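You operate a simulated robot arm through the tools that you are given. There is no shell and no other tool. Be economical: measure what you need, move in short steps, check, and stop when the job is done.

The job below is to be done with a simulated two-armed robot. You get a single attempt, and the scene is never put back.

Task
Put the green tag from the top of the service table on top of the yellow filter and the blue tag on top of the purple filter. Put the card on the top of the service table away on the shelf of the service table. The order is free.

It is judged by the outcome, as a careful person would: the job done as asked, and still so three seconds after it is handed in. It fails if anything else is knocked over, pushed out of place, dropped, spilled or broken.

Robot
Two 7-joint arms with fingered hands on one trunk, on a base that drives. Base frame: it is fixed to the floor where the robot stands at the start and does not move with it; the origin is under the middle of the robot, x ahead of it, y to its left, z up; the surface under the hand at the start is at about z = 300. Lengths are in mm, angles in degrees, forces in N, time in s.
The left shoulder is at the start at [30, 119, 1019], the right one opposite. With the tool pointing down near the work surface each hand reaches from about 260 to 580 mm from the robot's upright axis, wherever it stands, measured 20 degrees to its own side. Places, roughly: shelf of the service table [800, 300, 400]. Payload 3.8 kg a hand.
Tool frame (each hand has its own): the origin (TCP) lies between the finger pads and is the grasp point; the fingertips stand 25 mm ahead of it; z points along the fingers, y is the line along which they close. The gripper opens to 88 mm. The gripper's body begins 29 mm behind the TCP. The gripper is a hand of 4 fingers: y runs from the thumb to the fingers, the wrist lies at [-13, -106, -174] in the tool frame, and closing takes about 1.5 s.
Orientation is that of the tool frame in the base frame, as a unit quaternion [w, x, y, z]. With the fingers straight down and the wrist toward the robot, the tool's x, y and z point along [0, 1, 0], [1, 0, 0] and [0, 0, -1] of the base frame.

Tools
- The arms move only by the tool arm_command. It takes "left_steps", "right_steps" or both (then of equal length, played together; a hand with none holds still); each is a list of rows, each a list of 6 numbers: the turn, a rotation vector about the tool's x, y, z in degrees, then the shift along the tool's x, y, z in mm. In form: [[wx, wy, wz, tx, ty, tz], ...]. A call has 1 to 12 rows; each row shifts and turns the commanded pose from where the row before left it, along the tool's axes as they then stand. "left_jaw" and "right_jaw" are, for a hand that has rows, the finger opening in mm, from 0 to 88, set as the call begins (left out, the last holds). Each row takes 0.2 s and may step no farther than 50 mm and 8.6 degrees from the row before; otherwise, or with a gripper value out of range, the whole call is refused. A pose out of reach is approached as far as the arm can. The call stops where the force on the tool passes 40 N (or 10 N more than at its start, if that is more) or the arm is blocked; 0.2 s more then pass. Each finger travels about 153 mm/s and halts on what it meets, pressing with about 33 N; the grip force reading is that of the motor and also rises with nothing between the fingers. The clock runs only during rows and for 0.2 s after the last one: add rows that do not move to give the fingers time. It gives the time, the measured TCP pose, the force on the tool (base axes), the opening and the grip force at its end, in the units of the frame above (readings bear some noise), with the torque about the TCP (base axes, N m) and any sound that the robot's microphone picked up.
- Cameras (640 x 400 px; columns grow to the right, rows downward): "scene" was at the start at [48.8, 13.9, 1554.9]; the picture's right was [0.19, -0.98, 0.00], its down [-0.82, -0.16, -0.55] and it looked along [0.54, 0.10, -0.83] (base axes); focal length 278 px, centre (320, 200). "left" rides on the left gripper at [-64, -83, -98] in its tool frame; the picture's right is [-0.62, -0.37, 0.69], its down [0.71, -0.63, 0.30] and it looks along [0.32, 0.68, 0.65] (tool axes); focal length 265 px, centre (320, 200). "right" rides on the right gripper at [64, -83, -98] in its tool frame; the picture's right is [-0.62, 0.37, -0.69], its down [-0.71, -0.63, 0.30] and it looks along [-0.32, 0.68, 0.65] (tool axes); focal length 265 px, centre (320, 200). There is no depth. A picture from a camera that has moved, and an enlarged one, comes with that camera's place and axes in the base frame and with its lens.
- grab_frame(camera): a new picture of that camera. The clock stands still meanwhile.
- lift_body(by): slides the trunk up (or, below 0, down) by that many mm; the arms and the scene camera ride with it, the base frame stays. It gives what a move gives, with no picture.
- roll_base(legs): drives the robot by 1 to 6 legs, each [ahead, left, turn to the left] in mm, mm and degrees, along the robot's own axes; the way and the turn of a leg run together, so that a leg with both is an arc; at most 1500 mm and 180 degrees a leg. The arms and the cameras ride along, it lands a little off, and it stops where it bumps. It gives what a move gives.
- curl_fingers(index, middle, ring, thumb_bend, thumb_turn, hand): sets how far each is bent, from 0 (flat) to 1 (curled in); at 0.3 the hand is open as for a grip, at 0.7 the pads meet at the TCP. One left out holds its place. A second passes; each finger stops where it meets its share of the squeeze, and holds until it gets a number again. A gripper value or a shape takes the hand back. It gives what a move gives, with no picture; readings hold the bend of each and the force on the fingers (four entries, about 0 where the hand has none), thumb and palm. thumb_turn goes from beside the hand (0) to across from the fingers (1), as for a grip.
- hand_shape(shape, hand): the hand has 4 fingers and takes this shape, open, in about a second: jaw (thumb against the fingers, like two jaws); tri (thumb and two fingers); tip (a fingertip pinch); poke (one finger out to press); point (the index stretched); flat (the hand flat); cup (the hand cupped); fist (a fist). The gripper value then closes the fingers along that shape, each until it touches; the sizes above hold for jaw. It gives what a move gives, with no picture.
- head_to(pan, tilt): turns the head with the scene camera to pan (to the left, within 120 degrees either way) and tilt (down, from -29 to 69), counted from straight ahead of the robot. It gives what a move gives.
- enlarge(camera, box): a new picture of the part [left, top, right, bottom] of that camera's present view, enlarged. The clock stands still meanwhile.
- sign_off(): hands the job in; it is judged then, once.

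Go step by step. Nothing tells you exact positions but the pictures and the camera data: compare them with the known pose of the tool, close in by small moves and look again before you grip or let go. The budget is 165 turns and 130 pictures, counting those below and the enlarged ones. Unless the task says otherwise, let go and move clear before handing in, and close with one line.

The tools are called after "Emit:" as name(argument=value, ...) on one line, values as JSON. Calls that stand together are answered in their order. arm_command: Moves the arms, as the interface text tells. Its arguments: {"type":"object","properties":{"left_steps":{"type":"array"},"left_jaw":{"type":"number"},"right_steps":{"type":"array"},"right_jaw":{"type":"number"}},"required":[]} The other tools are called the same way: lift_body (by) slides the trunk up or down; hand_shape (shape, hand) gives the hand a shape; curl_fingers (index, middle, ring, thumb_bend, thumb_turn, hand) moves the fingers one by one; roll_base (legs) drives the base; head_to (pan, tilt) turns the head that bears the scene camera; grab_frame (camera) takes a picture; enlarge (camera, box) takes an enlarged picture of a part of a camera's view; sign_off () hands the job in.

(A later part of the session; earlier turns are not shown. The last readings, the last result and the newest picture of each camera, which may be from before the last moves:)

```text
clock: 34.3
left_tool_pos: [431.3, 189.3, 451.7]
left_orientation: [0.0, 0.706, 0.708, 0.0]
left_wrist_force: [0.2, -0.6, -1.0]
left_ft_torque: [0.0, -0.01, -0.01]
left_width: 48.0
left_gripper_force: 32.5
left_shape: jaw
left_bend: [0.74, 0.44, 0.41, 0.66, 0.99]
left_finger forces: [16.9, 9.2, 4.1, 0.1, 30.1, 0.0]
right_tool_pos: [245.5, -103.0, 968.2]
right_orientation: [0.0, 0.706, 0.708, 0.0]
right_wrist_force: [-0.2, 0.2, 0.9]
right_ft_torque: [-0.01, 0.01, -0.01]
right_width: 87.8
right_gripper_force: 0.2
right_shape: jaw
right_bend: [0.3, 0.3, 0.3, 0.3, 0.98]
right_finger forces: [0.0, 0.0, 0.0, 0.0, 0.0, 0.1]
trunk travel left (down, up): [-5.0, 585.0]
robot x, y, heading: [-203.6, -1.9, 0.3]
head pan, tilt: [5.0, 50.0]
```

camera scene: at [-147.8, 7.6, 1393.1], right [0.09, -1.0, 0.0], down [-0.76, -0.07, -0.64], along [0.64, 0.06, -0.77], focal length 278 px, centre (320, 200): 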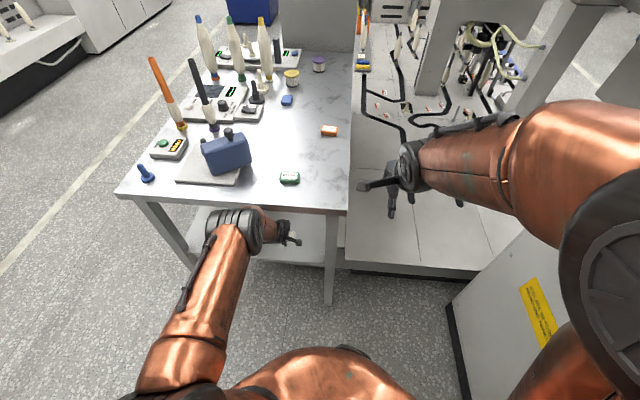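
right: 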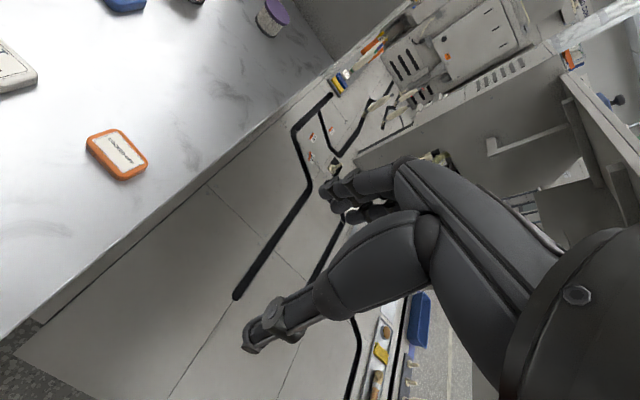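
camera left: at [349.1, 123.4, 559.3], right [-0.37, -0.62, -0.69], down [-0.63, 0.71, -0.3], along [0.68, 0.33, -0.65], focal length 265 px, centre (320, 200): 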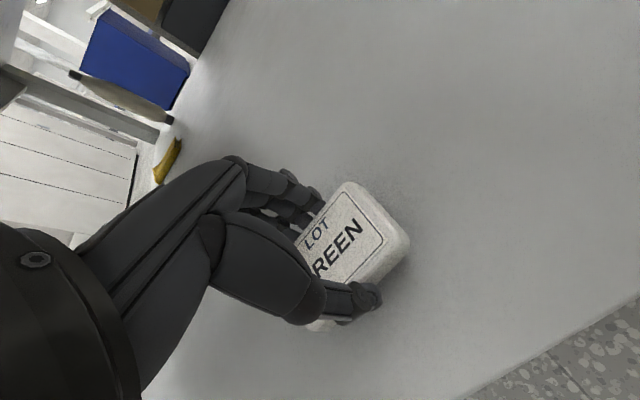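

The hand is still in free air, so I'll keep lowering gently.

Emit:
arm_command(left_steps=[[0, 0, 0, 0, 0, 2], [0, 0, 0, 0, 0, 2], [0, 0, 0, 0, 0, 2], [0, 0, 0, 0, 0, 2], [0, 0, 0, 0, 0, 0]])

Emit:
grab_frame(camera="left")

```text
clock: 35.5
left_tool_pos: [431.0, 189.7, 450.6]
left_orientation: [0.0, 0.705, 0.709, 0.0]
left_wrist_force: [-0.4, 0.9, -0.5]
left_ft_torque: [0.01, 0.01, -0.01]
left_width: 48.1
left_gripper_force: 32.6
left_shape: jaw
left_bend: [0.74, 0.44, 0.41, 0.66, 0.99]
left_finger forces: [16.8, 9.3, 4.1, 0.0, 30.1, 0.1]
left hand out of reach, approached as far as the arm can: row 2, 4
right_tool_pos: [246.7, -102.6, 969.9]
right_orientation: [0.0, 0.706, 0.708, 0.0]
right_wrist_force: [0.1, -0.1, 0.4]
right_ft_torque: [-0.01, 0.01, -0.01]
right_width: 87.8
right_gripper_force: 0.1
right_shape: jaw
right_bend: [0.3, 0.3, 0.3, 0.3, 0.98]
right_finger forces: [0.0, 0.1, 0.1, 0.0, 0.1, 0.0]
trunk travel left (down, up): [-5.0, 585.0]
robot x, y, heading: [-203.7, 5.1, 0.3]
head pan, tilt: [5.0, 50.0]
```

```text
100 pictures are left
camera left: at [347.1, 124.3, 549.5], right [-0.37, -0.62, -0.69], down [-0.63, 0.71, -0.3], along [0.68, 0.33, -0.65], focal length 265 px, centre (320, 200)
```

left: 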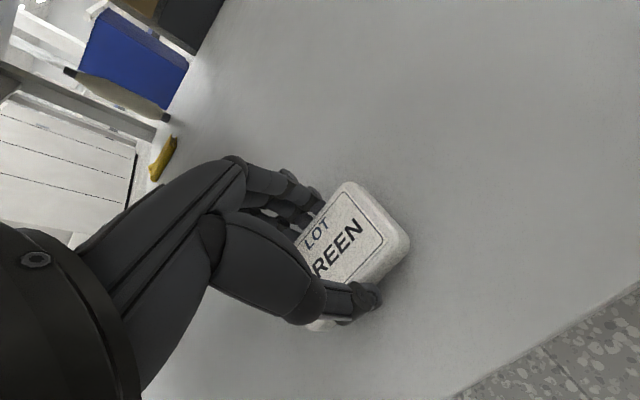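

I've reached the arm's limit just above the shelf. I'll draw the hand back a bit and bring the base closer by the same amount.

Emit:
arm_command(left_steps=[[0, 0, 0, 0, 0, -10], [0, 0, 0, 0, -40, 0], [0, 0, 0, 0, -40, 0], [0, 0, 0, 0, 0, 0]])

Emit:
roll_base(legs=[[80, 0, 0]])

```text
clock: 36.5
left_tool_pos: [350.6, 190.2, 461.2]
left_orientation: [0.0, 0.706, 0.709, 0.0]
left_wrist_force: [-0.8, -0.7, -0.1]
left_ft_torque: [-0.04, 0.0, -0.01]
left_width: 47.7
left_gripper_force: 32.7
left_shape: jaw
left_bend: [0.74, 0.44, 0.41, 0.66, 0.99]
left_finger forces: [16.9, 9.1, 4.1, 0.1, 30.1, 0.1]
left hand out of reach, approached as far as the arm can: row 1
right_tool_pos: [246.4, -102.4, 971.0]
right_orientation: [-0.001, 0.706, 0.709, 0.0]
right_wrist_force: [0.6, 0.6, 0.6]
right_ft_torque: [0.0, -0.01, 0.01]
right_width: 87.7
right_gripper_force: 0.1
right_shape: jaw
right_bend: [0.3, 0.3, 0.3, 0.3, 0.98]
right_finger forces: [0.1, 0.0, 0.0, 0.0, 0.0, 0.0]
trunk travel left (down, up): [-5.0, 585.0]
robot x, y, heading: [-206.4, -0.8, 0.4]
head pan, tilt: [5.0, 50.0]
```

```text
clock: 37.5
left_tool_pos: [420.8, 191.5, 458.4]
left_orientation: [-0.002, 0.705, 0.709, -0.003]
left_wrist_force: [0.0, 0.1, -0.7]
left_ft_torque: [-0.01, 0.0, 0.0]
left_width: 48.0
left_gripper_force: 32.6
left_shape: jaw
left_bend: [0.74, 0.44, 0.41, 0.66, 0.99]
left_finger forces: [17.2, 9.2, 4.3, 0.1, 30.6, 0.0]
right_tool_pos: [322.0, -101.7, 971.3]
right_orientation: [0.002, 0.706, 0.709, 0.001]
right_wrist_force: [0.8, -0.3, -0.3]
right_ft_torque: [0.0, -0.02, 0.01]
right_width: 88.0
right_gripper_force: 0.1
right_shape: jaw
right_bend: [0.3, 0.3, 0.3, 0.3, 0.98]
right_finger forces: [0.0, 0.0, 0.0, 0.0, 0.0, 0.0]
trunk travel left (down, up): [-5.0, 585.0]
robot x, y, heading: [-127.9, -0.3, 0.4]
head pan, tilt: [5.0, 50.0]
```

The hand landed a few mm short of what I expected. I'll look to make sure nothing is touching.

Emit:
arm_command(left_steps=[[0, 0, 0, 0, 0, 0]])

Emit:
grab_frame(camera="scene")

Emit:
grab_frame(camera="left")

Emit:
enlarge(camera="scene", box=[180, 140, 340, 280])

```text
clock: 37.9
left_tool_pos: [418.6, 191.4, 456.6]
left_orientation: [-0.006, 0.705, 0.709, -0.006]
left_wrist_force: [0.2, -0.3, -0.5]
left_ft_torque: [-0.02, -0.01, -0.01]
left_width: 47.8
left_gripper_force: 32.9
left_shape: jaw
left_bend: [0.74, 0.44, 0.41, 0.66, 0.99]
left_finger forces: [17.2, 9.1, 4.2, 0.0, 30.5, 0.0]
right_tool_pos: [323.3, -100.7, 970.9]
right_orientation: [0.001, 0.704, 0.71, 0.002]
right_wrist_force: [-0.3, 0.1, 0.3]
right_ft_torque: [0.0, 0.0, 0.0]
right_width: 87.6
right_gripper_force: 0.1
right_shape: jaw
right_bend: [0.3, 0.3, 0.3, 0.3, 0.98]
right_finger forces: [0.1, 0.0, 0.0, 0.0, 0.0, 0.1]
trunk travel left (down, up): [-5.0, 585.0]
robot x, y, heading: [-128.3, -5.2, 0.7]
head pan, tilt: [5.0, 50.0]
```

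```text
99 pictures are left
camera scene: at [-73.3, 7.7, 1393.5], right [0.09, -1.0, 0.0], down [-0.76, -0.07, -0.65], along [0.64, 0.06, -0.76], focal length 278 px, centre (320, 200)
```

scene: 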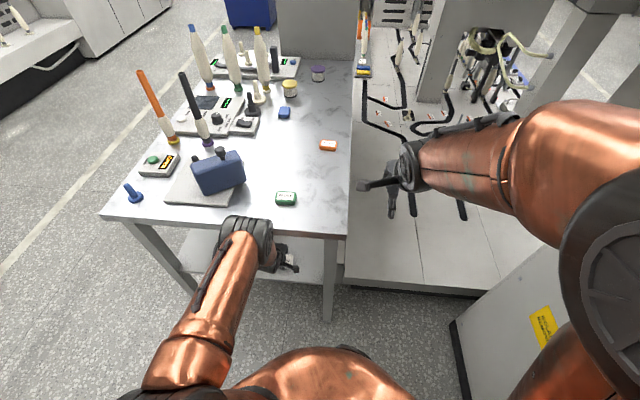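

```text
98 pictures are left
camera left: at [337.6, 126.4, 556.5], right [-0.37, -0.62, -0.69], down [-0.64, 0.71, -0.3], along [0.67, 0.33, -0.66], focal length 265 px, centre (320, 200)
```

left: 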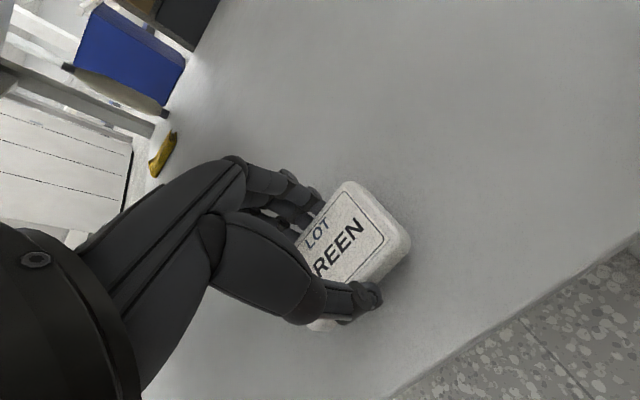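

```text
2.86 times, centred on (260, 210) of scene
camera zoom: at [-73.3, 7.7, 1393.5], right [0.09, -1.0, 0.0], down [-0.76, -0.07, -0.65], along [0.64, 0.06, -0.76], focal length 795 px, centre (491, 171)
```

zoom: 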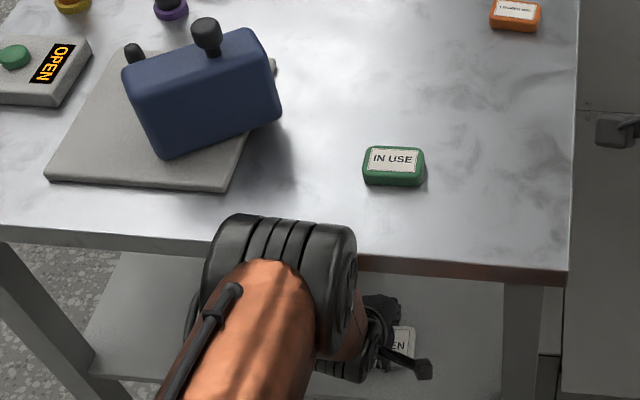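

The elbow is touching the table's front edge. I'll back off at once and check that the table hasn't shifted.

Emit:
roll_base(legs=[[-45, 0, -0.5]])

Emit:
enlarge(camera="scene", box=[180, 140, 340, 280])

```text
clock: 38.8
left_tool_pos: [377.9, 186.6, 456.7]
left_orientation: [-0.005, 0.708, 0.706, -0.005]
left_wrist_force: [0.0, 0.3, 0.8]
left_ft_torque: [-0.01, 0.03, 0.0]
left_width: 48.0
left_gripper_force: 32.5
left_shape: jaw
left_bend: [0.74, 0.44, 0.41, 0.66, 0.99]
left_finger forces: [17.1, 9.3, 4.1, 0.0, 30.7, 0.0]
right_tool_pos: [279.0, -106.1, 970.0]
right_orientation: [0.001, 0.708, 0.707, 0.0]
right_wrist_force: [-0.1, 0.4, 0.4]
right_ft_torque: [0.03, -0.03, 0.04]
right_width: 87.8
right_gripper_force: 0.0
right_shape: jaw
right_bend: [0.3, 0.3, 0.3, 0.3, 0.98]
right_finger forces: [0.0, 0.0, 0.1, 0.1, 0.0, 0.0]
trunk travel left (down, up): [-5.0, 585.0]
robot x, y, heading: [-170.8, -1.9, -0.3]
head pan, tilt: [5.0, 50.0]
```

```text
2.86 times, centred on (260, 210) of scene
camera zoom: at [-115.1, 7.3, 1393.3], right [0.08, -1.0, 0.0], down [-0.76, -0.06, -0.64], along [0.64, 0.05, -0.77], focal length 795 px, centre (491, 171)
```

zoom: 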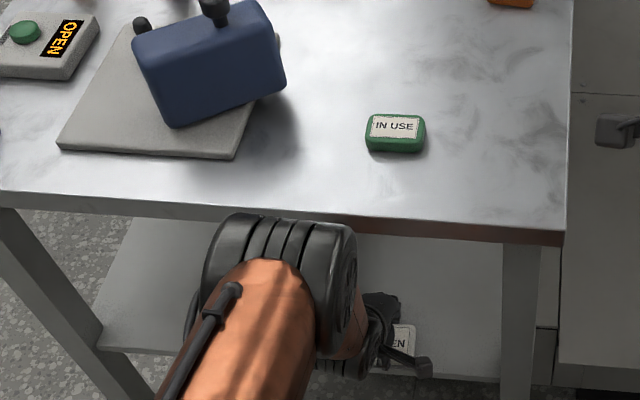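

The table and tag are unmoved: the tag still computes to (416,145). I'll reach forward with the arm alone from here and lower.

Emit:
arm_command(left_steps=[[0, 0, 0, 0, 14, 0], [0, 0, 0, 0, 14, 0], [0, 0, 0, 0, 0, 3], [0, 0, 0, 0, 0, 3], [0, 0, 0, 0, 0, 2], [0, 0, 0, 0, 0, 0]])

Emit:
grab_frame(camera="left")

Emit:
enlarge(camera="scene", box=[180, 140, 340, 280])

```text
clock: 40.2
left_tool_pos: [407.2, 186.2, 448.2]
left_orientation: [-0.004, 0.708, 0.706, -0.007]
left_wrist_force: [-0.1, -0.5, -1.0]
left_ft_torque: [0.05, 0.01, 0.01]
left_width: 48.0
left_gripper_force: 33.2
left_shape: jaw
left_bend: [0.74, 0.44, 0.41, 0.66, 0.99]
left_finger forces: [17.1, 9.3, 4.2, 0.0, 30.5, 0.0]
right_tool_pos: [280.1, -105.2, 969.0]
right_orientation: [0.0, 0.708, 0.706, 0.0]
right_wrist_force: [0.0, 0.5, 0.8]
right_ft_torque: [0.01, -0.01, 0.02]
right_width: 87.9
right_gripper_force: 0.1
right_shape: jaw
right_bend: [0.3, 0.3, 0.3, 0.3, 0.98]
right_finger forces: [0.0, 0.0, 0.0, 0.1, 0.1, 0.1]
trunk travel left (down, up): [-5.0, 585.0]
robot x, y, heading: [-167.5, 1.3, 0.0]
head pan, tilt: [5.0, 50.0]
```

```text
95 pictures are left
camera left: at [324.7, 121.7, 548.3], right [-0.38, -0.62, -0.69], down [-0.63, 0.72, -0.3], along [0.67, 0.32, -0.66], focal length 265 px, centre (320, 200)
```

left: 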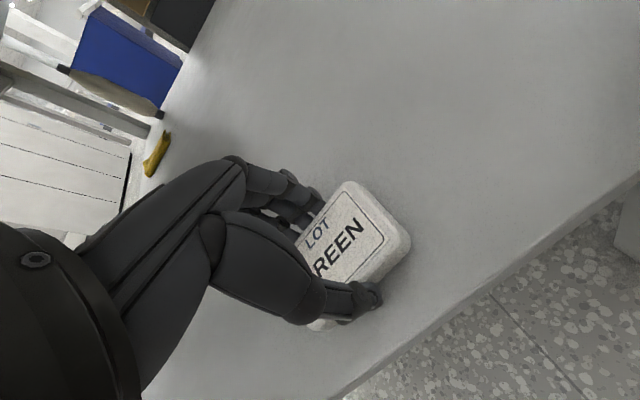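

```text
2.86 times, centred on (260, 210) of scene
camera zoom: at [-113.5, 7.4, 1393.2], right [0.08, -1.0, 0.0], down [-0.76, -0.06, -0.64], along [0.64, 0.05, -0.77], focal length 795 px, centre (491, 171)
```

zoom: 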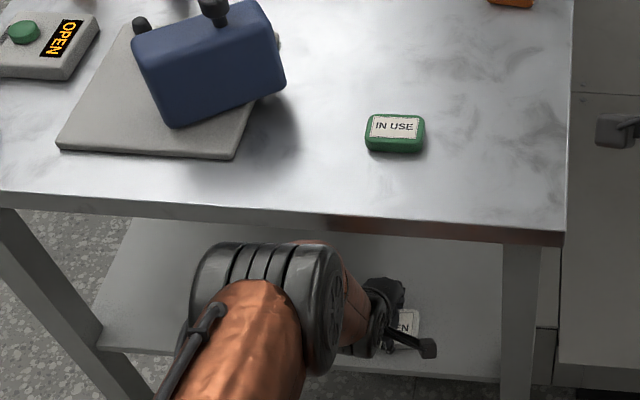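

The elbow is now low and clear. I'll keep lowering in small steps.

Emit:
arm_command(left_steps=[[0, 0, 0, 0, 0, 2], [0, 0, 0, 0, 0, 2], [0, 0, 0, 0, 0, 2], [0, 0, 0, 0, 0, 2], [0, 0, 0, 0, 0, 2], [0, 0, 0, 0, 0, 2], [0, 0, 0, 0, 0, 0]])

Emit:
grab_frame(camera="left")

```text
clock: 41.4
left_tool_pos: [413.5, 186.6, 444.9]
left_orientation: [0.001, 0.708, 0.706, 0.001]
left_wrist_force: [-4.1, -0.4, 19.1]
left_ft_torque: [0.02, 0.41, 0.02]
left_width: 47.4
left_gripper_force: 33.2
left_shape: jaw
left_bend: [0.75, 0.45, 0.43, 0.66, 0.98]
left_finger forces: [19.4, 9.0, 4.8, 0.0, 38.1, 0.0]
right_tool_pos: [279.5, -106.2, 969.5]
right_orientation: [0.001, 0.708, 0.706, 0.001]
right_wrist_force: [0.0, -0.5, -0.9]
right_ft_torque: [-0.01, -0.01, 0.02]
right_width: 87.6
right_gripper_force: 0.0
right_shape: jaw
right_bend: [0.3, 0.3, 0.3, 0.3, 0.98]
right_finger forces: [0.0, 0.0, 0.0, 0.0, 0.1, 0.0]
trunk travel left (down, up): [-5.0, 585.0]
robot x, y, heading: [-170.4, 1.3, -0.2]
head pan, tilt: [5.0, 50.0]
stopped in row 5 (left hand): the force on the tool passed its limit at 43 N (the readings are from after the stop); the commanded pose is now the measured one
```

```text
93 pictures are left
camera left: at [329.2, 122.2, 543.8], right [-0.37, -0.62, -0.69], down [-0.63, 0.72, -0.31], along [0.69, 0.32, -0.65], focal length 265 px, centre (320, 200)
```

left: 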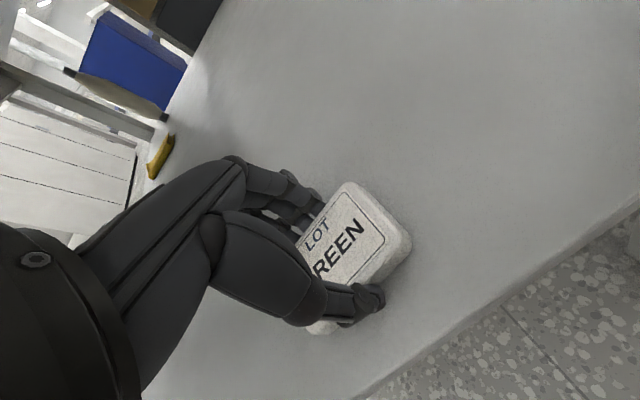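

The card is on the shelf. I'll ease up 1 mm, open, and look.

Emit:
arm_command(left_steps=[[0, 0, 0, 0, 0, -1], [0, 0, 0, 0, 0, 0], [0, 0, 0, 0, 0, 0], [0, 0, 0, 0, 0, 0], [0, 0, 0, 0, 0, 0], [0, 0, 0, 0, 0, 0]], left_jaw=88)

Emit:
arm_command(left_steps=[[0, 0, 0, 0, 0, -15], [0, 0, 0, 0, 0, -25], [0, 0, 0, 0, 0, -25], [0, 0, 0, 0, 0, 0]])

Emit:
grab_frame(camera="left")

Emit:
grab_frame(camera="scene")

```text
clock: 42.8
left_tool_pos: [410.0, 187.2, 445.0]
left_orientation: [-0.001, 0.708, 0.706, 0.0]
left_wrist_force: [-3.7, 0.1, 15.7]
left_ft_torque: [0.17, -0.66, 0.04]
left_width: 85.0
left_gripper_force: 0.1
left_shape: jaw
left_bend: [0.3, 0.3, 0.3, 0.3, 0.98]
left_finger forces: [0.0, 16.1, 0.0, 0.1, 0.0, 0.1]
right_tool_pos: [278.7, -105.3, 970.5]
right_orientation: [0.001, 0.708, 0.706, 0.0]
right_wrist_force: [0.7, 1.0, -0.2]
right_ft_torque: [-0.01, -0.03, 0.01]
right_width: 87.9
right_gripper_force: 0.2
right_shape: jaw
right_bend: [0.3, 0.3, 0.3, 0.3, 0.98]
right_finger forces: [0.0, 0.0, 0.0, 0.0, 0.0, 0.0]
trunk travel left (down, up): [-5.0, 585.0]
robot x, y, heading: [-171.5, 0.2, -0.1]
head pan, tilt: [5.0, 50.0]
```

```text
clock: 43.8
left_tool_pos: [412.7, 184.5, 509.3]
left_orientation: [-0.001, 0.707, 0.707, -0.001]
left_wrist_force: [-0.7, -0.6, -0.2]
left_ft_torque: [-0.01, -0.02, -0.02]
left_width: 87.5
left_gripper_force: 0.1
left_shape: jaw
left_bend: [0.3, 0.3, 0.3, 0.3, 0.98]
left_finger forces: [0.0, 0.0, 0.1, 0.1, 0.1, 0.0]
right_tool_pos: [281.4, -105.6, 969.7]
right_orientation: [0.0, 0.708, 0.706, -0.001]
right_wrist_force: [0.5, -0.4, 1.1]
right_ft_torque: [0.04, 0.02, 0.0]
right_width: 87.8
right_gripper_force: 0.0
right_shape: jaw
right_bend: [0.3, 0.3, 0.3, 0.3, 0.98]
right_finger forces: [0.1, 0.0, 0.0, 0.0, 0.0, 0.0]
trunk travel left (down, up): [-5.0, 585.0]
robot x, y, heading: [-170.4, 2.4, -0.1]
head pan, tilt: [5.0, 50.0]
```

```text
92 pictures are left
camera left: at [328.5, 120.8, 607.6], right [-0.37, -0.62, -0.69], down [-0.63, 0.72, -0.3], along [0.68, 0.32, -0.66], focal length 265 px, centre (320, 200)
```

left: 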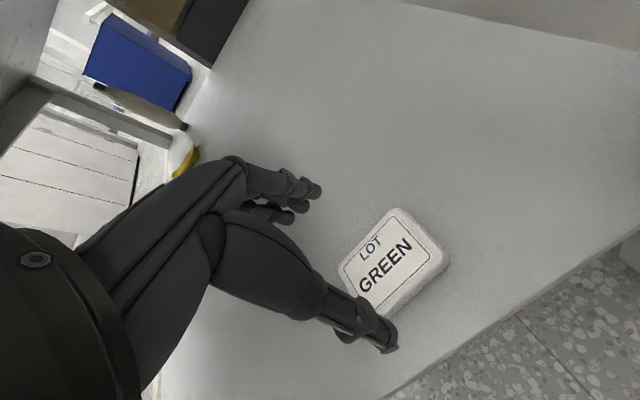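

```text
91 pictures are left
camera scene: at [-113.5, 7.4, 1393.1], right [0.08, -1.0, 0.0], down [-0.76, -0.06, -0.64], along [0.64, 0.05, -0.77], focal length 278 px, centre (320, 200)
```

scene: 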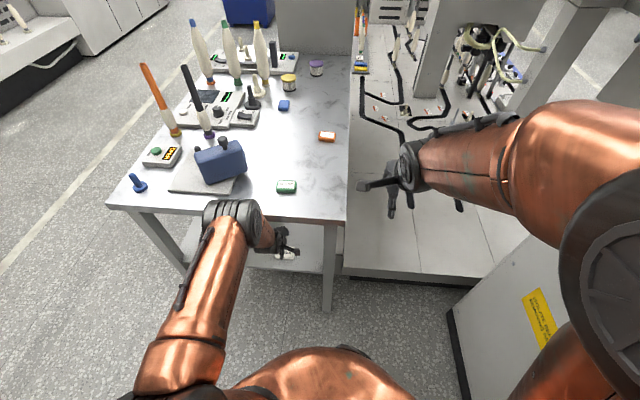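

The card lies flat on the shelf. I'll back out, then raise the hand and trunk.

Emit:
roll_base(legs=[[-240, 0, 0]])

Emit:
lift_body(by=170)

Emit:
arm_command(left_steps=[[0, 0, 0, 0, 0, -45], [0, 0, 0, 0, 0, -45], [0, 0, 0, 0, 0, -45], [0, 0, 0, 0, 0, -45], [0, 0, 0, 0, 0, -45], [0, 0, 0, 0, 0, -45], [0, 0, 0, -8, 0, -35], [0, 0, 0, -16, 0, 0], [0, 0, 0, -16, 0, 0], [0, 0, 0, 0, 0, 0]])

Emit:
grab_frame(camera="scene")

```text
clock: 45.5
left_tool_pos: [171.5, 186.3, 508.7]
left_orientation: [-0.001, 0.707, 0.707, -0.001]
left_wrist_force: [-0.4, -0.1, 0.4]
left_ft_torque: [0.0, -0.02, -0.04]
left_width: 87.7
left_gripper_force: 0.0
left_shape: jaw
left_bend: [0.3, 0.3, 0.3, 0.3, 0.98]
left_finger forces: [0.0, 0.0, 0.0, 0.1, 0.0, 0.0]
right_tool_pos: [40.6, -104.5, 970.5]
right_orientation: [0.0, 0.708, 0.706, 0.0]
right_wrist_force: [0.1, -1.2, 0.0]
right_ft_torque: [0.02, -0.01, 0.0]
right_width: 87.7
right_gripper_force: 0.2
right_shape: jaw
right_bend: [0.3, 0.3, 0.3, 0.3, 0.98]
right_finger forces: [0.0, 0.0, 0.0, 0.1, 0.1, 0.1]
trunk travel left (down, up): [-5.0, 585.0]
robot x, y, heading: [-410.0, 1.0, -0.0]
head pan, tilt: [5.0, 50.0]
```

```text
clock: 47.5
left_tool_pos: [170.2, 186.3, 677.7]
left_orientation: [-0.001, 0.708, 0.707, -0.002]
left_wrist_force: [0.0, 0.6, 0.1]
left_ft_torque: [-0.03, -0.01, -0.03]
left_width: 87.7
left_gripper_force: 0.1
left_shape: jaw
left_bend: [0.3, 0.3, 0.3, 0.3, 0.98]
left_finger forces: [0.0, 0.0, 0.0, 0.0, 0.0, 0.0]
right_tool_pos: [40.6, -104.0, 1138.9]
right_orientation: [0.0, 0.708, 0.706, 0.0]
right_wrist_force: [-0.3, 0.0, -0.4]
right_ft_torque: [0.02, -0.01, 0.01]
right_width: 87.7
right_gripper_force: 0.1
right_shape: jaw
right_bend: [0.3, 0.3, 0.3, 0.3, 0.98]
right_finger forces: [0.1, 0.1, 0.0, 0.0, 0.0, 0.0]
trunk travel left (down, up): [-175.0, 415.0]
robot x, y, heading: [-407.8, 2.2, -0.1]
head pan, tilt: [5.0, 50.0]
```

```text
clock: 49.6
left_tool_pos: [173.9, 147.1, 983.9]
left_orientation: [-0.001, 0.708, 0.706, -0.001]
left_wrist_force: [-0.3, -0.1, -0.6]
left_ft_torque: [-0.01, 0.0, 0.02]
left_width: 87.9
left_gripper_force: 0.0
left_shape: jaw
left_bend: [0.3, 0.3, 0.3, 0.3, 0.98]
left_finger forces: [0.0, 0.1, 0.0, 0.0, 0.1, 0.1]
right_tool_pos: [41.0, -104.4, 1138.6]
right_orientation: [0.0, 0.708, 0.707, 0.0]
right_wrist_force: [0.6, -0.6, -0.1]
right_ft_torque: [0.02, 0.02, 0.02]
right_width: 87.6
right_gripper_force: 0.1
right_shape: jaw
right_bend: [0.3, 0.3, 0.3, 0.3, 0.98]
right_finger forces: [0.1, 0.0, 0.0, 0.0, 0.1, 0.0]
trunk travel left (down, up): [-175.0, 415.0]
robot x, y, heading: [-406.9, 4.4, -0.0]
head pan, tilt: [5.0, 50.0]
```

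```text
90 pictures are left
camera scene: at [-353.1, 8.4, 1563.2], right [0.09, -1.0, 0.0], down [-0.76, -0.07, -0.64], along [0.64, 0.05, -0.77], focal length 278 px, centre (320, 200)
```

scene: 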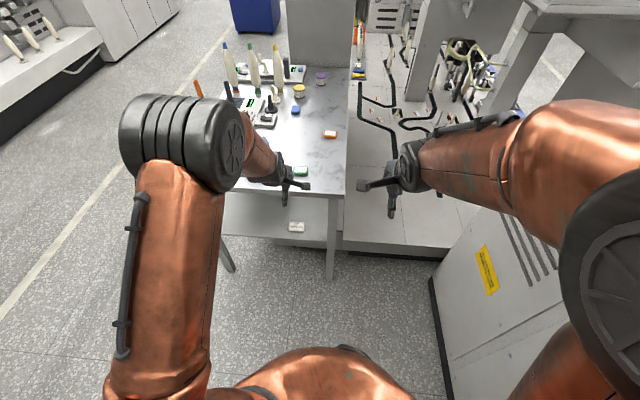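

The card is seen on the shelf. Next is the green tag: I'll drive ahead so the left hand is above it.

Emit:
roll_base(legs=[[242, 0, 0]])

Emit:
arm_command(left_steps=[[0, 0, 0, 0, 0, 30], [0, 0, 0, 0, 0, 30], [0, 0, 0, 0, 0, 30], [0, 0, 0, 0, 0, 0]])

Emit:
grab_frame(camera="left")

```text
clock: 51.4
left_tool_pos: [417.1, 147.1, 983.0]
left_orientation: [-0.002, 0.707, 0.707, -0.002]
left_wrist_force: [-0.4, 0.7, -0.2]
left_ft_torque: [0.03, -0.04, 0.02]
left_width: 87.7
left_gripper_force: 0.0
left_shape: jaw
left_bend: [0.3, 0.3, 0.3, 0.3, 0.98]
left_finger forces: [0.0, 0.0, 0.0, 0.0, 0.0, 0.1]
right_tool_pos: [285.3, -104.6, 1139.4]
right_orientation: [0.0, 0.707, 0.707, 0.0]
right_wrist_force: [0.0, 0.2, -0.4]
right_ft_torque: [0.01, 0.04, 0.03]
right_width: 87.8
right_gripper_force: 0.1
right_shape: jaw
right_bend: [0.3, 0.3, 0.3, 0.3, 0.98]
right_finger forces: [0.0, 0.0, 0.0, 0.0, 0.1, 0.1]
trunk travel left (down, up): [-175.0, 415.0]
robot x, y, heading: [-165.3, -0.2, 0.1]
head pan, tilt: [5.0, 50.0]
```

```text
clock: 52.4
left_tool_pos: [415.5, 147.0, 894.5]
left_orientation: [0.0, 0.708, 0.707, -0.003]
left_wrist_force: [-0.1, -0.3, 0.9]
left_ft_torque: [-0.01, 0.01, 0.01]
left_width: 88.0
left_gripper_force: 0.0
left_shape: jaw
left_bend: [0.3, 0.3, 0.3, 0.3, 0.98]
left_finger forces: [0.0, 0.1, 0.1, 0.0, 0.0, 0.0]
right_tool_pos: [284.5, -104.7, 1139.9]
right_orientation: [0.0, 0.707, 0.707, 0.001]
right_wrist_force: [-0.1, 0.4, -0.4]
right_ft_torque: [0.01, -0.01, 0.0]
right_width: 87.6
right_gripper_force: 0.0
right_shape: jaw
right_bend: [0.3, 0.3, 0.3, 0.3, 0.98]
right_finger forces: [0.0, 0.0, 0.1, 0.0, 0.0, 0.1]
trunk travel left (down, up): [-175.0, 415.0]
robot x, y, heading: [-163.6, 1.9, -0.1]
head pan, tilt: [5.0, 50.0]
```

```text
89 pictures are left
camera left: at [332.9, 81.6, 993.5], right [-0.37, -0.62, -0.69], down [-0.63, 0.71, -0.3], along [0.68, 0.32, -0.66], focal length 265 px, centre (320, 200)
```

left: 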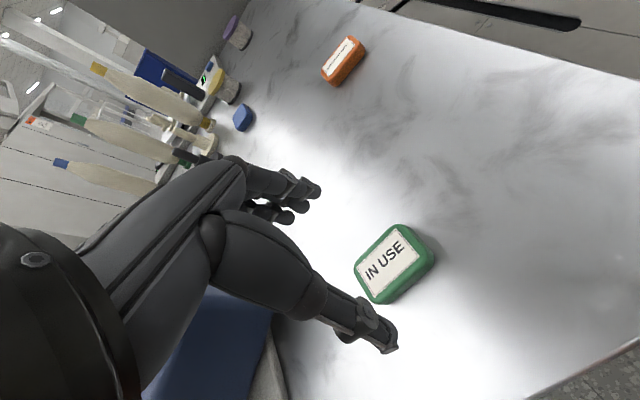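

The tag's centre is at (418,145), 53×36 mm, with its narrow side along the closing direction. I'll descend and grip.

Emit:
arm_command(left_steps=[[0, 0, 0, -1, 1, 25], [0, 0, 0, -1, 1, 25], [0, 0, 0, 0, 0, 10], [0, 0, 0, 0, 0, 6], [0, 0, 0, 0, 0, 0]])

Emit:
grab_frame(camera="left")

```text
clock: 53.6
left_tool_pos: [417.5, 145.8, 829.1]
left_orientation: [-0.001, 0.707, 0.707, -0.001]
left_wrist_force: [-0.1, 0.0, 0.4]
left_ft_torque: [0.0, 0.01, 0.01]
left_width: 87.8
left_gripper_force: 0.1
left_shape: jaw
left_bend: [0.3, 0.3, 0.3, 0.3, 0.98]
left_finger forces: [0.0, 0.0, 0.0, 0.0, 0.0, 0.1]
right_tool_pos: [284.9, -104.5, 1139.2]
right_orientation: [0.0, 0.707, 0.708, -0.001]
right_wrist_force: [-0.3, 0.1, -0.4]
right_ft_torque: [-0.04, -0.01, 0.01]
right_width: 87.6
right_gripper_force: 0.1
right_shape: jaw
right_bend: [0.3, 0.3, 0.3, 0.3, 0.98]
right_finger forces: [0.1, 0.1, 0.0, 0.0, 0.0, 0.1]
trunk travel left (down, up): [-175.0, 415.0]
robot x, y, heading: [-168.0, -1.4, 0.1]
head pan, tilt: [5.0, 50.0]
```

```text
88 pictures are left
camera left: at [334.8, 80.2, 928.4], right [-0.37, -0.62, -0.69], down [-0.63, 0.71, -0.3], along [0.68, 0.32, -0.66], focal length 265 px, centre (320, 200)
```

left: 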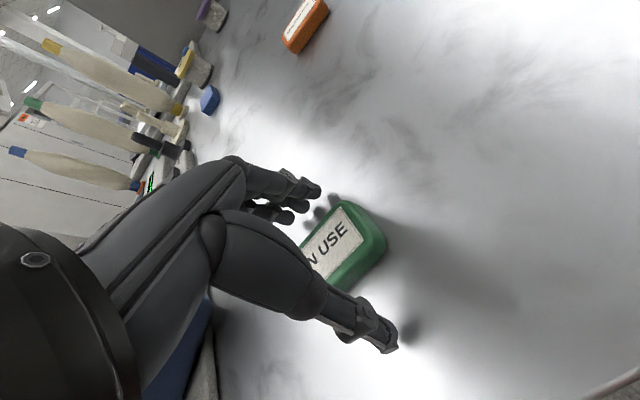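

Emit:
arm_command(left_steps=[[0, 0, 0, 0, 0, 1], [0, 0, 0, 0, 0, 0], [0, 0, 0, 0, 0, 0], [0, 0, 0, 0, 0, 0], [0, 0, 0, 0, 0, 0], [0, 0, 0, 0, 0, 0], [0, 0, 0, 0, 0, 0], [0, 0, 0, 0, 0, 0]], left_jaw=18)

Emit:
grab_frame(camera="left")

```text
clock: 55.4
left_tool_pos: [417.5, 145.2, 827.9]
left_orientation: [0.0, 0.707, 0.707, -0.002]
left_wrist_force: [-0.4, -0.2, -0.3]
left_ft_torque: [0.01, -0.01, 0.01]
left_width: 33.4
left_gripper_force: 32.9
left_shape: jaw
left_bend: [0.74, 0.51, 0.49, 0.73, 1.0]
left_finger forces: [17.6, 8.7, 4.2, 0.1, 30.4, 0.0]
right_tool_pos: [285.0, -104.2, 1139.0]
right_orientation: [0.0, 0.708, 0.706, 0.001]
right_wrist_force: [0.9, -0.1, 0.1]
right_ft_torque: [-0.01, 0.0, 0.04]
right_width: 87.8
right_gripper_force: 0.2
right_shape: jaw
right_bend: [0.3, 0.3, 0.3, 0.3, 0.98]
right_finger forces: [0.1, 0.0, 0.1, 0.0, 0.0, 0.0]
trunk travel left (down, up): [-175.0, 415.0]
robot x, y, heading: [-167.2, -2.3, -0.3]
head pan, tilt: [5.0, 50.0]
```

```text
87 pictures are left
camera left: at [334.8, 80.1, 927.3], right [-0.37, -0.62, -0.69], down [-0.63, 0.71, -0.3], along [0.68, 0.32, -0.66], focal length 265 px, centre (320, 200)
```

left: 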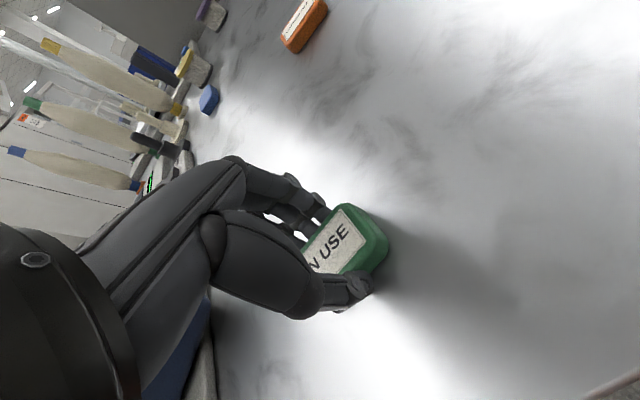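

The green tag is gripped. I'll lift it, check it, and raise the trunk for the drive around.

Emit:
arm_command(left_steps=[[0, 0, 0, 0, 0, -10], [0, 0, 0, 0, 0, -20], [0, 0, 0, 0, 0, -40], [0, 0, 0, 0, 0, -40], [0, 0, 0, 0, 0, -40], [0, 0, 0, 0, 0, 0]])

Emit:
lift_body(by=150)

Emit:
grab_frame(camera="left")

Emit:
roll_base(legs=[[-250, 0, 0], [0, 1450, 0]])

Emit:
head_to(pan=-20, tilt=35)

Emit:
grab_frame(camera="scene")

```text
clock: 56.8
left_tool_pos: [418.4, 143.4, 979.1]
left_orientation: [-0.002, 0.708, 0.707, -0.004]
left_wrist_force: [0.4, -0.5, 0.0]
left_ft_torque: [0.05, 0.01, 0.04]
left_width: 33.2
left_gripper_force: 33.1
left_shape: jaw
left_bend: [0.74, 0.51, 0.5, 0.73, 0.99]
left_finger forces: [17.8, 8.6, 4.1, 0.0, 30.5, 0.1]
right_tool_pos: [284.3, -104.4, 1138.8]
right_orientation: [-0.001, 0.707, 0.707, -0.001]
right_wrist_force: [0.1, -0.7, 0.0]
right_ft_torque: [0.0, 0.0, -0.01]
right_width: 87.8
right_gripper_force: 0.1
right_shape: jaw
right_bend: [0.3, 0.3, 0.3, 0.3, 0.98]
right_finger forces: [0.0, 0.1, 0.0, 0.0, 0.1, 0.1]
trunk travel left (down, up): [-175.0, 415.0]
robot x, y, heading: [-165.2, 2.1, -0.3]
head pan, tilt: [5.0, 50.0]
```

```text
clock: 58.6
left_tool_pos: [418.3, 143.6, 1127.9]
left_orientation: [-0.001, 0.707, 0.708, -0.001]
left_wrist_force: [0.7, 0.2, 0.1]
left_ft_torque: [0.0, 0.01, 0.0]
left_width: 33.4
left_gripper_force: 33.0
left_shape: jaw
left_bend: [0.74, 0.51, 0.5, 0.73, 0.99]
left_finger forces: [17.8, 8.6, 4.1, 0.0, 30.5, 0.0]
right_tool_pos: [284.7, -104.0, 1289.4]
right_orientation: [0.001, 0.707, 0.707, 0.0]
right_wrist_force: [-0.2, 0.1, 0.8]
right_ft_torque: [-0.04, 0.02, 0.04]
right_width: 87.8
right_gripper_force: 0.0
right_shape: jaw
right_bend: [0.3, 0.3, 0.3, 0.3, 0.98]
right_finger forces: [0.0, 0.0, 0.0, 0.0, 0.0, 0.1]
trunk travel left (down, up): [-325.0, 265.0]
robot x, y, heading: [-167.3, 3.4, -0.0]
head pan, tilt: [5.0, 50.0]
```

```text
86 pictures are left
camera left: at [336.5, 78.6, 1226.8], right [-0.37, -0.62, -0.69], down [-0.63, 0.71, -0.3], along [0.68, 0.32, -0.66], focal length 265 px, centre (320, 200)
```

left: 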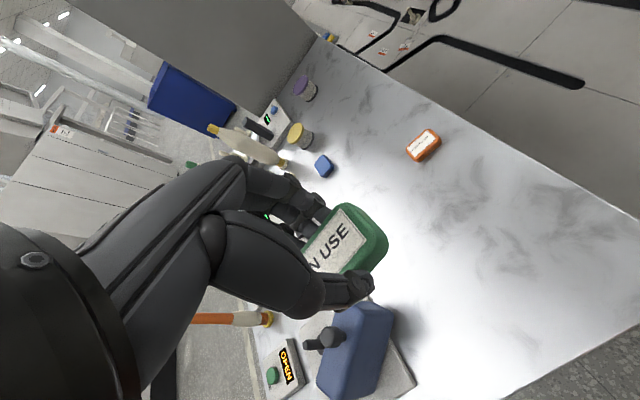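

```text
clock: 67.2
left_tool_pos: [157.1, 1586.3, 1128.0]
left_orientation: [-0.001, 0.704, 0.711, -0.002]
left_wrist_force: [-0.1, 0.1, 0.0]
left_ft_torque: [-0.02, -0.02, 0.0]
left_width: 33.0
left_gripper_force: 33.9
left_shape: jaw
left_bend: [0.74, 0.51, 0.5, 0.73, 0.99]
left_finger forces: [17.8, 8.6, 4.1, 0.0, 30.5, 0.0]
right_tool_pos: [26.6, 1335.8, 1289.1]
right_orientation: [0.0, 0.703, 0.711, 0.001]
right_wrist_force: [0.2, -0.2, -0.3]
right_ft_torque: [0.01, 0.0, 0.0]
right_width: 87.6
right_gripper_force: 0.1
right_shape: jaw
right_bend: [0.3, 0.3, 0.3, 0.3, 0.98]
right_finger forces: [0.0, 0.0, 0.0, 0.0, 0.1, 0.0]
trunk travel left (down, up): [-325.0, 265.0]
robot x, y, heading: [-424.5, 1436.3, 0.6]
head pan, tilt: [5.0, 50.0]
```

```text
clock: 68.0
left_tool_pos: [159.1, 1584.8, 1127.2]
left_orientation: [-0.001, 0.704, 0.71, -0.002]
left_wrist_force: [-0.3, -0.5, -0.8]
left_ft_torque: [0.0, 0.01, 0.01]
left_width: 33.3
left_gripper_force: 32.3
left_shape: jaw
left_bend: [0.74, 0.51, 0.5, 0.73, 0.99]
left_finger forces: [17.9, 8.7, 4.1, 0.0, 30.5, 0.1]
right_tool_pos: [27.1, 1336.0, 1289.1]
right_orientation: [0.0, 0.703, 0.711, 0.0]
right_wrist_force: [0.5, 0.4, -0.9]
right_ft_torque: [0.02, 0.03, 0.0]
right_width: 87.9
right_gripper_force: 0.2
right_shape: jaw
right_bend: [0.3, 0.3, 0.3, 0.3, 0.98]
right_finger forces: [0.0, 0.0, 0.0, 0.0, 0.0, 0.1]
trunk travel left (down, up): [-325.0, 265.0]
robot x, y, heading: [-428.3, 1434.6, 0.5]
head pan, tilt: [-20.0, 35.0]
```

```text
85 pictures are left
camera scene: at [-363.0, 1406.6, 1734.9], right [-0.33, -0.94, 0.0], down [-0.54, 0.19, -0.82], along [0.77, -0.27, -0.57], focal length 278 px, centre (320, 200)
```

scene: 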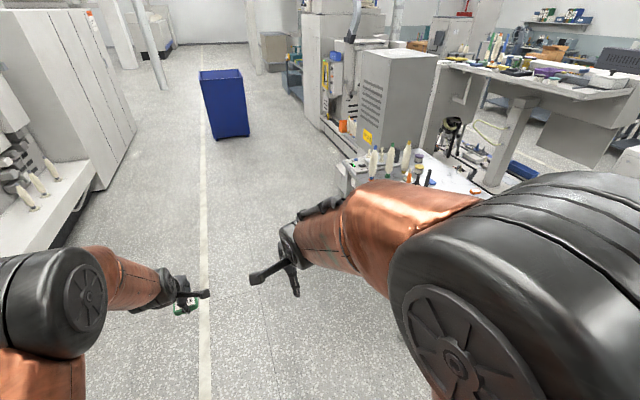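

The tag rides securely and the aisle is clear. I'll drive ahead along the table's left side and turn to face it.

Emit:
roll_base(legs=[[1180, 0, 0], [0, 0, -90]])

Emit:
head_to(pan=0, tilt=45)

Emit:
grab_frame(camera="scene")

```text
clock: 77.8
left_tool_pos: [890.0, 866.2, 1129.6]
left_orientation: [-0.002, 1.0, 0.004, 0.0]
left_wrist_force: [-0.1, 0.6, -0.3]
left_ft_torque: [0.03, -0.02, -0.01]
left_width: 33.2
left_gripper_force: 32.4
left_shape: jaw
left_bend: [0.74, 0.51, 0.5, 0.73, 0.99]
left_finger forces: [17.6, 8.5, 4.0, 0.0, 30.3, 0.0]
right_tool_pos: [640.9, 999.1, 1290.7]
right_orientation: [0.0, 1.0, 0.004, 0.0]
right_wrist_force: [1.0, -0.4, 0.7]
right_ft_torque: [0.01, -0.02, -0.02]
right_width: 87.8
right_gripper_force: 0.1
right_shape: jaw
right_bend: [0.3, 0.3, 0.3, 0.3, 0.98]
right_finger forces: [0.0, 0.0, 0.0, 0.1, 0.1, 0.0]
trunk travel left (down, up): [-325.0, 265.0]
robot x, y, heading: [741.9, 1451.1, -89.6]
head pan, tilt: [-20.0, 35.0]
```

```text
clock: 78.6
left_tool_pos: [888.7, 865.9, 1127.6]
left_orientation: [-0.001, 1.0, 0.005, 0.0]
left_wrist_force: [-0.6, -0.4, -0.5]
left_ft_torque: [0.0, 0.0, -0.01]
left_width: 33.0
left_gripper_force: 33.1
left_shape: jaw
left_bend: [0.74, 0.51, 0.5, 0.73, 0.99]
left_finger forces: [17.5, 8.6, 4.1, 0.1, 30.1, 0.1]
right_tool_pos: [640.2, 998.6, 1290.0]
right_orientation: [0.0, 1.0, 0.004, 0.0]
right_wrist_force: [-0.4, 0.6, 0.3]
right_ft_torque: [0.04, 0.01, 0.01]
right_width: 87.7
right_gripper_force: 0.1
right_shape: jaw
right_bend: [0.3, 0.3, 0.3, 0.3, 0.98]
right_finger forces: [0.0, 0.1, 0.0, 0.1, 0.0, 0.1]
trunk travel left (down, up): [-325.0, 265.0]
robot x, y, heading: [736.4, 1449.9, -89.5]
head pan, tilt: [0.0, 45.0]
```

```text
84 pictures are left
camera scene: at [740.4, 1388.9, 1720.1], right [-1.0, -0.01, 0.0], down [-0.01, 0.71, -0.71], along [0.01, -0.71, -0.71], focal length 278 px, centre (320, 200)
```

scene: 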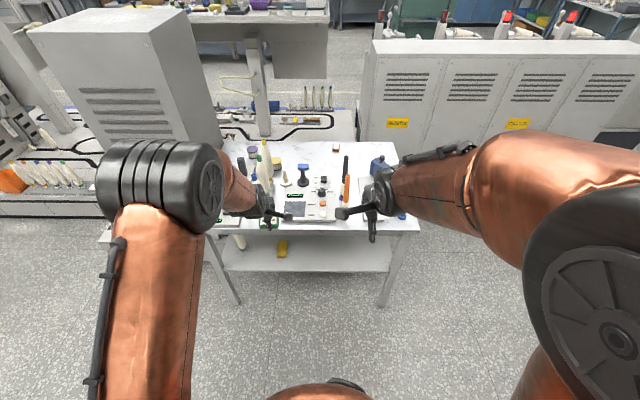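

Facing the table from its left side now. I need to know how far my own base sticks out, so I'll look down.

Emit:
head_to(pan=0, tilt=69)

Emit:
grab_frame(camera="scene")

Emit:
grab_frame(camera="right")

Emit:
head_to(pan=0, tilt=45)

Emit:
enlarge(camera="scene", box=[200, 120, 420, 260])

```text
clock: 79.5
left_tool_pos: [889.1, 866.4, 1127.7]
left_orientation: [-0.002, 1.0, 0.004, -0.001]
left_wrist_force: [0.2, -0.2, -0.7]
left_ft_torque: [0.0, 0.03, 0.04]
left_width: 32.8
left_gripper_force: 32.9
left_shape: jaw
left_bend: [0.74, 0.51, 0.5, 0.73, 0.99]
left_finger forces: [17.6, 8.5, 4.1, 0.1, 30.2, 0.0]
right_tool_pos: [639.8, 998.6, 1289.8]
right_orientation: [0.0, 1.0, 0.005, -0.001]
right_wrist_force: [-0.4, -0.5, -1.0]
right_ft_torque: [-0.05, -0.04, -0.01]
right_width: 87.9
right_gripper_force: 0.0
right_shape: jaw
right_bend: [0.3, 0.3, 0.3, 0.3, 0.98]
right_finger forces: [0.0, 0.0, 0.0, 0.0, 0.0, 0.1]
trunk travel left (down, up): [-325.0, 265.0]
robot x, y, heading: [740.2, 1452.2, -89.6]
head pan, tilt: [0.0, 68.8]
```

```text
83 pictures are left
camera scene: at [740.2, 1414.2, 1691.3], right [-1.0, -0.01, 0.0], down [-0.01, 0.93, -0.36], along [0.0, -0.36, -0.93], focal length 278 px, centre (320, 200)
```

scene: 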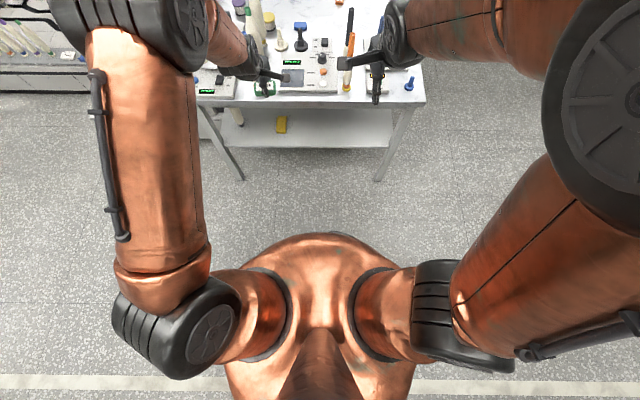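

```text
82 pictures are left
camera right: at [702.2, 1082.9, 1387.7], right [-0.62, -0.37, 0.69], down [-0.72, 0.62, -0.3], along [-0.32, -0.69, -0.65], focal length 265 px, centre (320, 200)
```

right: 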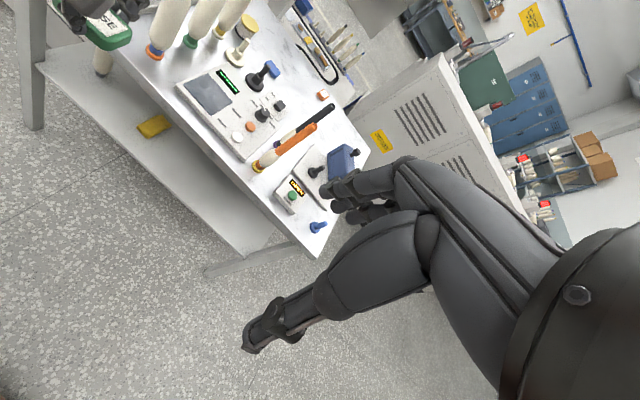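

```text
clock: 80.4
left_tool_pos: [889.9, 865.4, 1128.2]
left_orientation: [-0.002, 1.0, 0.004, -0.001]
left_wrist_force: [0.0, -0.4, -0.4]
left_ft_torque: [-0.01, -0.02, 0.02]
left_width: 33.0
left_gripper_force: 32.6
left_shape: jaw
left_bend: [0.74, 0.51, 0.5, 0.73, 0.99]
left_finger forces: [17.5, 8.5, 4.1, 0.0, 30.2, 0.0]
right_tool_pos: [641.0, 998.9, 1288.6]
right_orientation: [0.0, 1.0, 0.004, 0.0]
right_wrist_force: [0.2, 0.7, -0.6]
right_ft_torque: [0.0, -0.02, 0.0]
right_width: 87.8
right_gripper_force: 0.1
right_shape: jaw
right_bend: [0.3, 0.3, 0.3, 0.3, 0.98]
right_finger forces: [0.1, 0.1, 0.0, 0.0, 0.0, 0.0]
trunk travel left (down, up): [-325.0, 265.0]
robot x, y, heading: [742.7, 1448.5, -89.4]
head pan, tilt: [0.0, 45.0]
```

```text
2.86 times, centred on (310, 190) of scene
camera zoom: at [740.4, 1388.9, 1720.0], right [-1.0, -0.01, 0.0], down [-0.01, 0.71, -0.71], along [0.01, -0.71, -0.71], focal length 795 px, centre (349, 229)
```

zoom: 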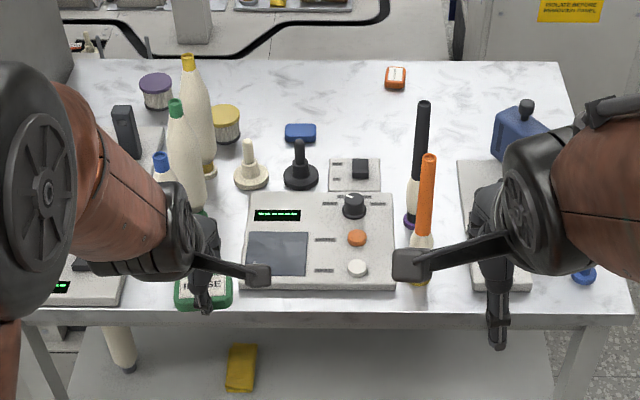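

I need to know my base's front before going close. I'll tip the empty right hand so its camera looks down and back at my own base.

Emit:
arm_command(right_steps=[[8.5, 0, 0, 0, 0, 0], [8.5, 0, 0, 0, 0, 0], [8.5, 0, 0, 0, 0, 0], [8.5, 0, 0, 0, 0, 0], [8.5, 0, 0, 0, 0, 0], [8.5, 0, 0, 0, 0, 0], [8.5, 0, 0, 0, 0, 0], [8.5, 0, 0, 0, 0, 0], [8.5, 0, 0, 0, 0, 0], [0, 0, 0, 0, 0, 0]])

Emit:
grab_frame(camera="right")

```text
clock: 82.6
left_tool_pos: [890.0, 866.6, 1127.3]
left_orientation: [-0.002, 1.0, 0.004, 0.0]
left_wrist_force: [-0.2, 0.5, -0.2]
left_ft_torque: [-0.01, -0.01, -0.02]
left_width: 32.8
left_gripper_force: 32.8
left_shape: jaw
left_bend: [0.74, 0.51, 0.5, 0.73, 0.99]
left_finger forces: [17.6, 8.5, 4.2, 0.0, 30.2, 0.0]
right_tool_pos: [641.3, 1000.3, 1289.6]
right_orientation: [-0.619, 0.785, 0.004, -0.003]
right_wrist_force: [0.4, 0.0, 0.6]
right_ft_torque: [-0.02, 0.0, 0.01]
right_width: 87.9
right_gripper_force: 0.0
right_shape: jaw
right_bend: [0.3, 0.3, 0.3, 0.3, 0.98]
right_finger forces: [0.1, 0.0, 0.0, 0.0, 0.0, 0.0]
trunk travel left (down, up): [-325.0, 265.0]
robot x, y, heading: [738.5, 1452.5, -89.5]
head pan, tilt: [0.0, 45.0]
```

```text
80 pictures are left
camera right: at [704.0, 924.1, 1393.2], right [-0.61, -0.77, -0.2], down [-0.72, 0.44, 0.54], along [-0.33, 0.47, -0.82], focal length 265 px, centre (320, 200)
```

right: 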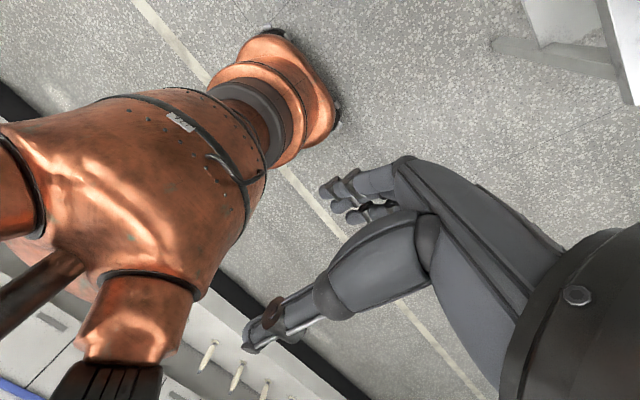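

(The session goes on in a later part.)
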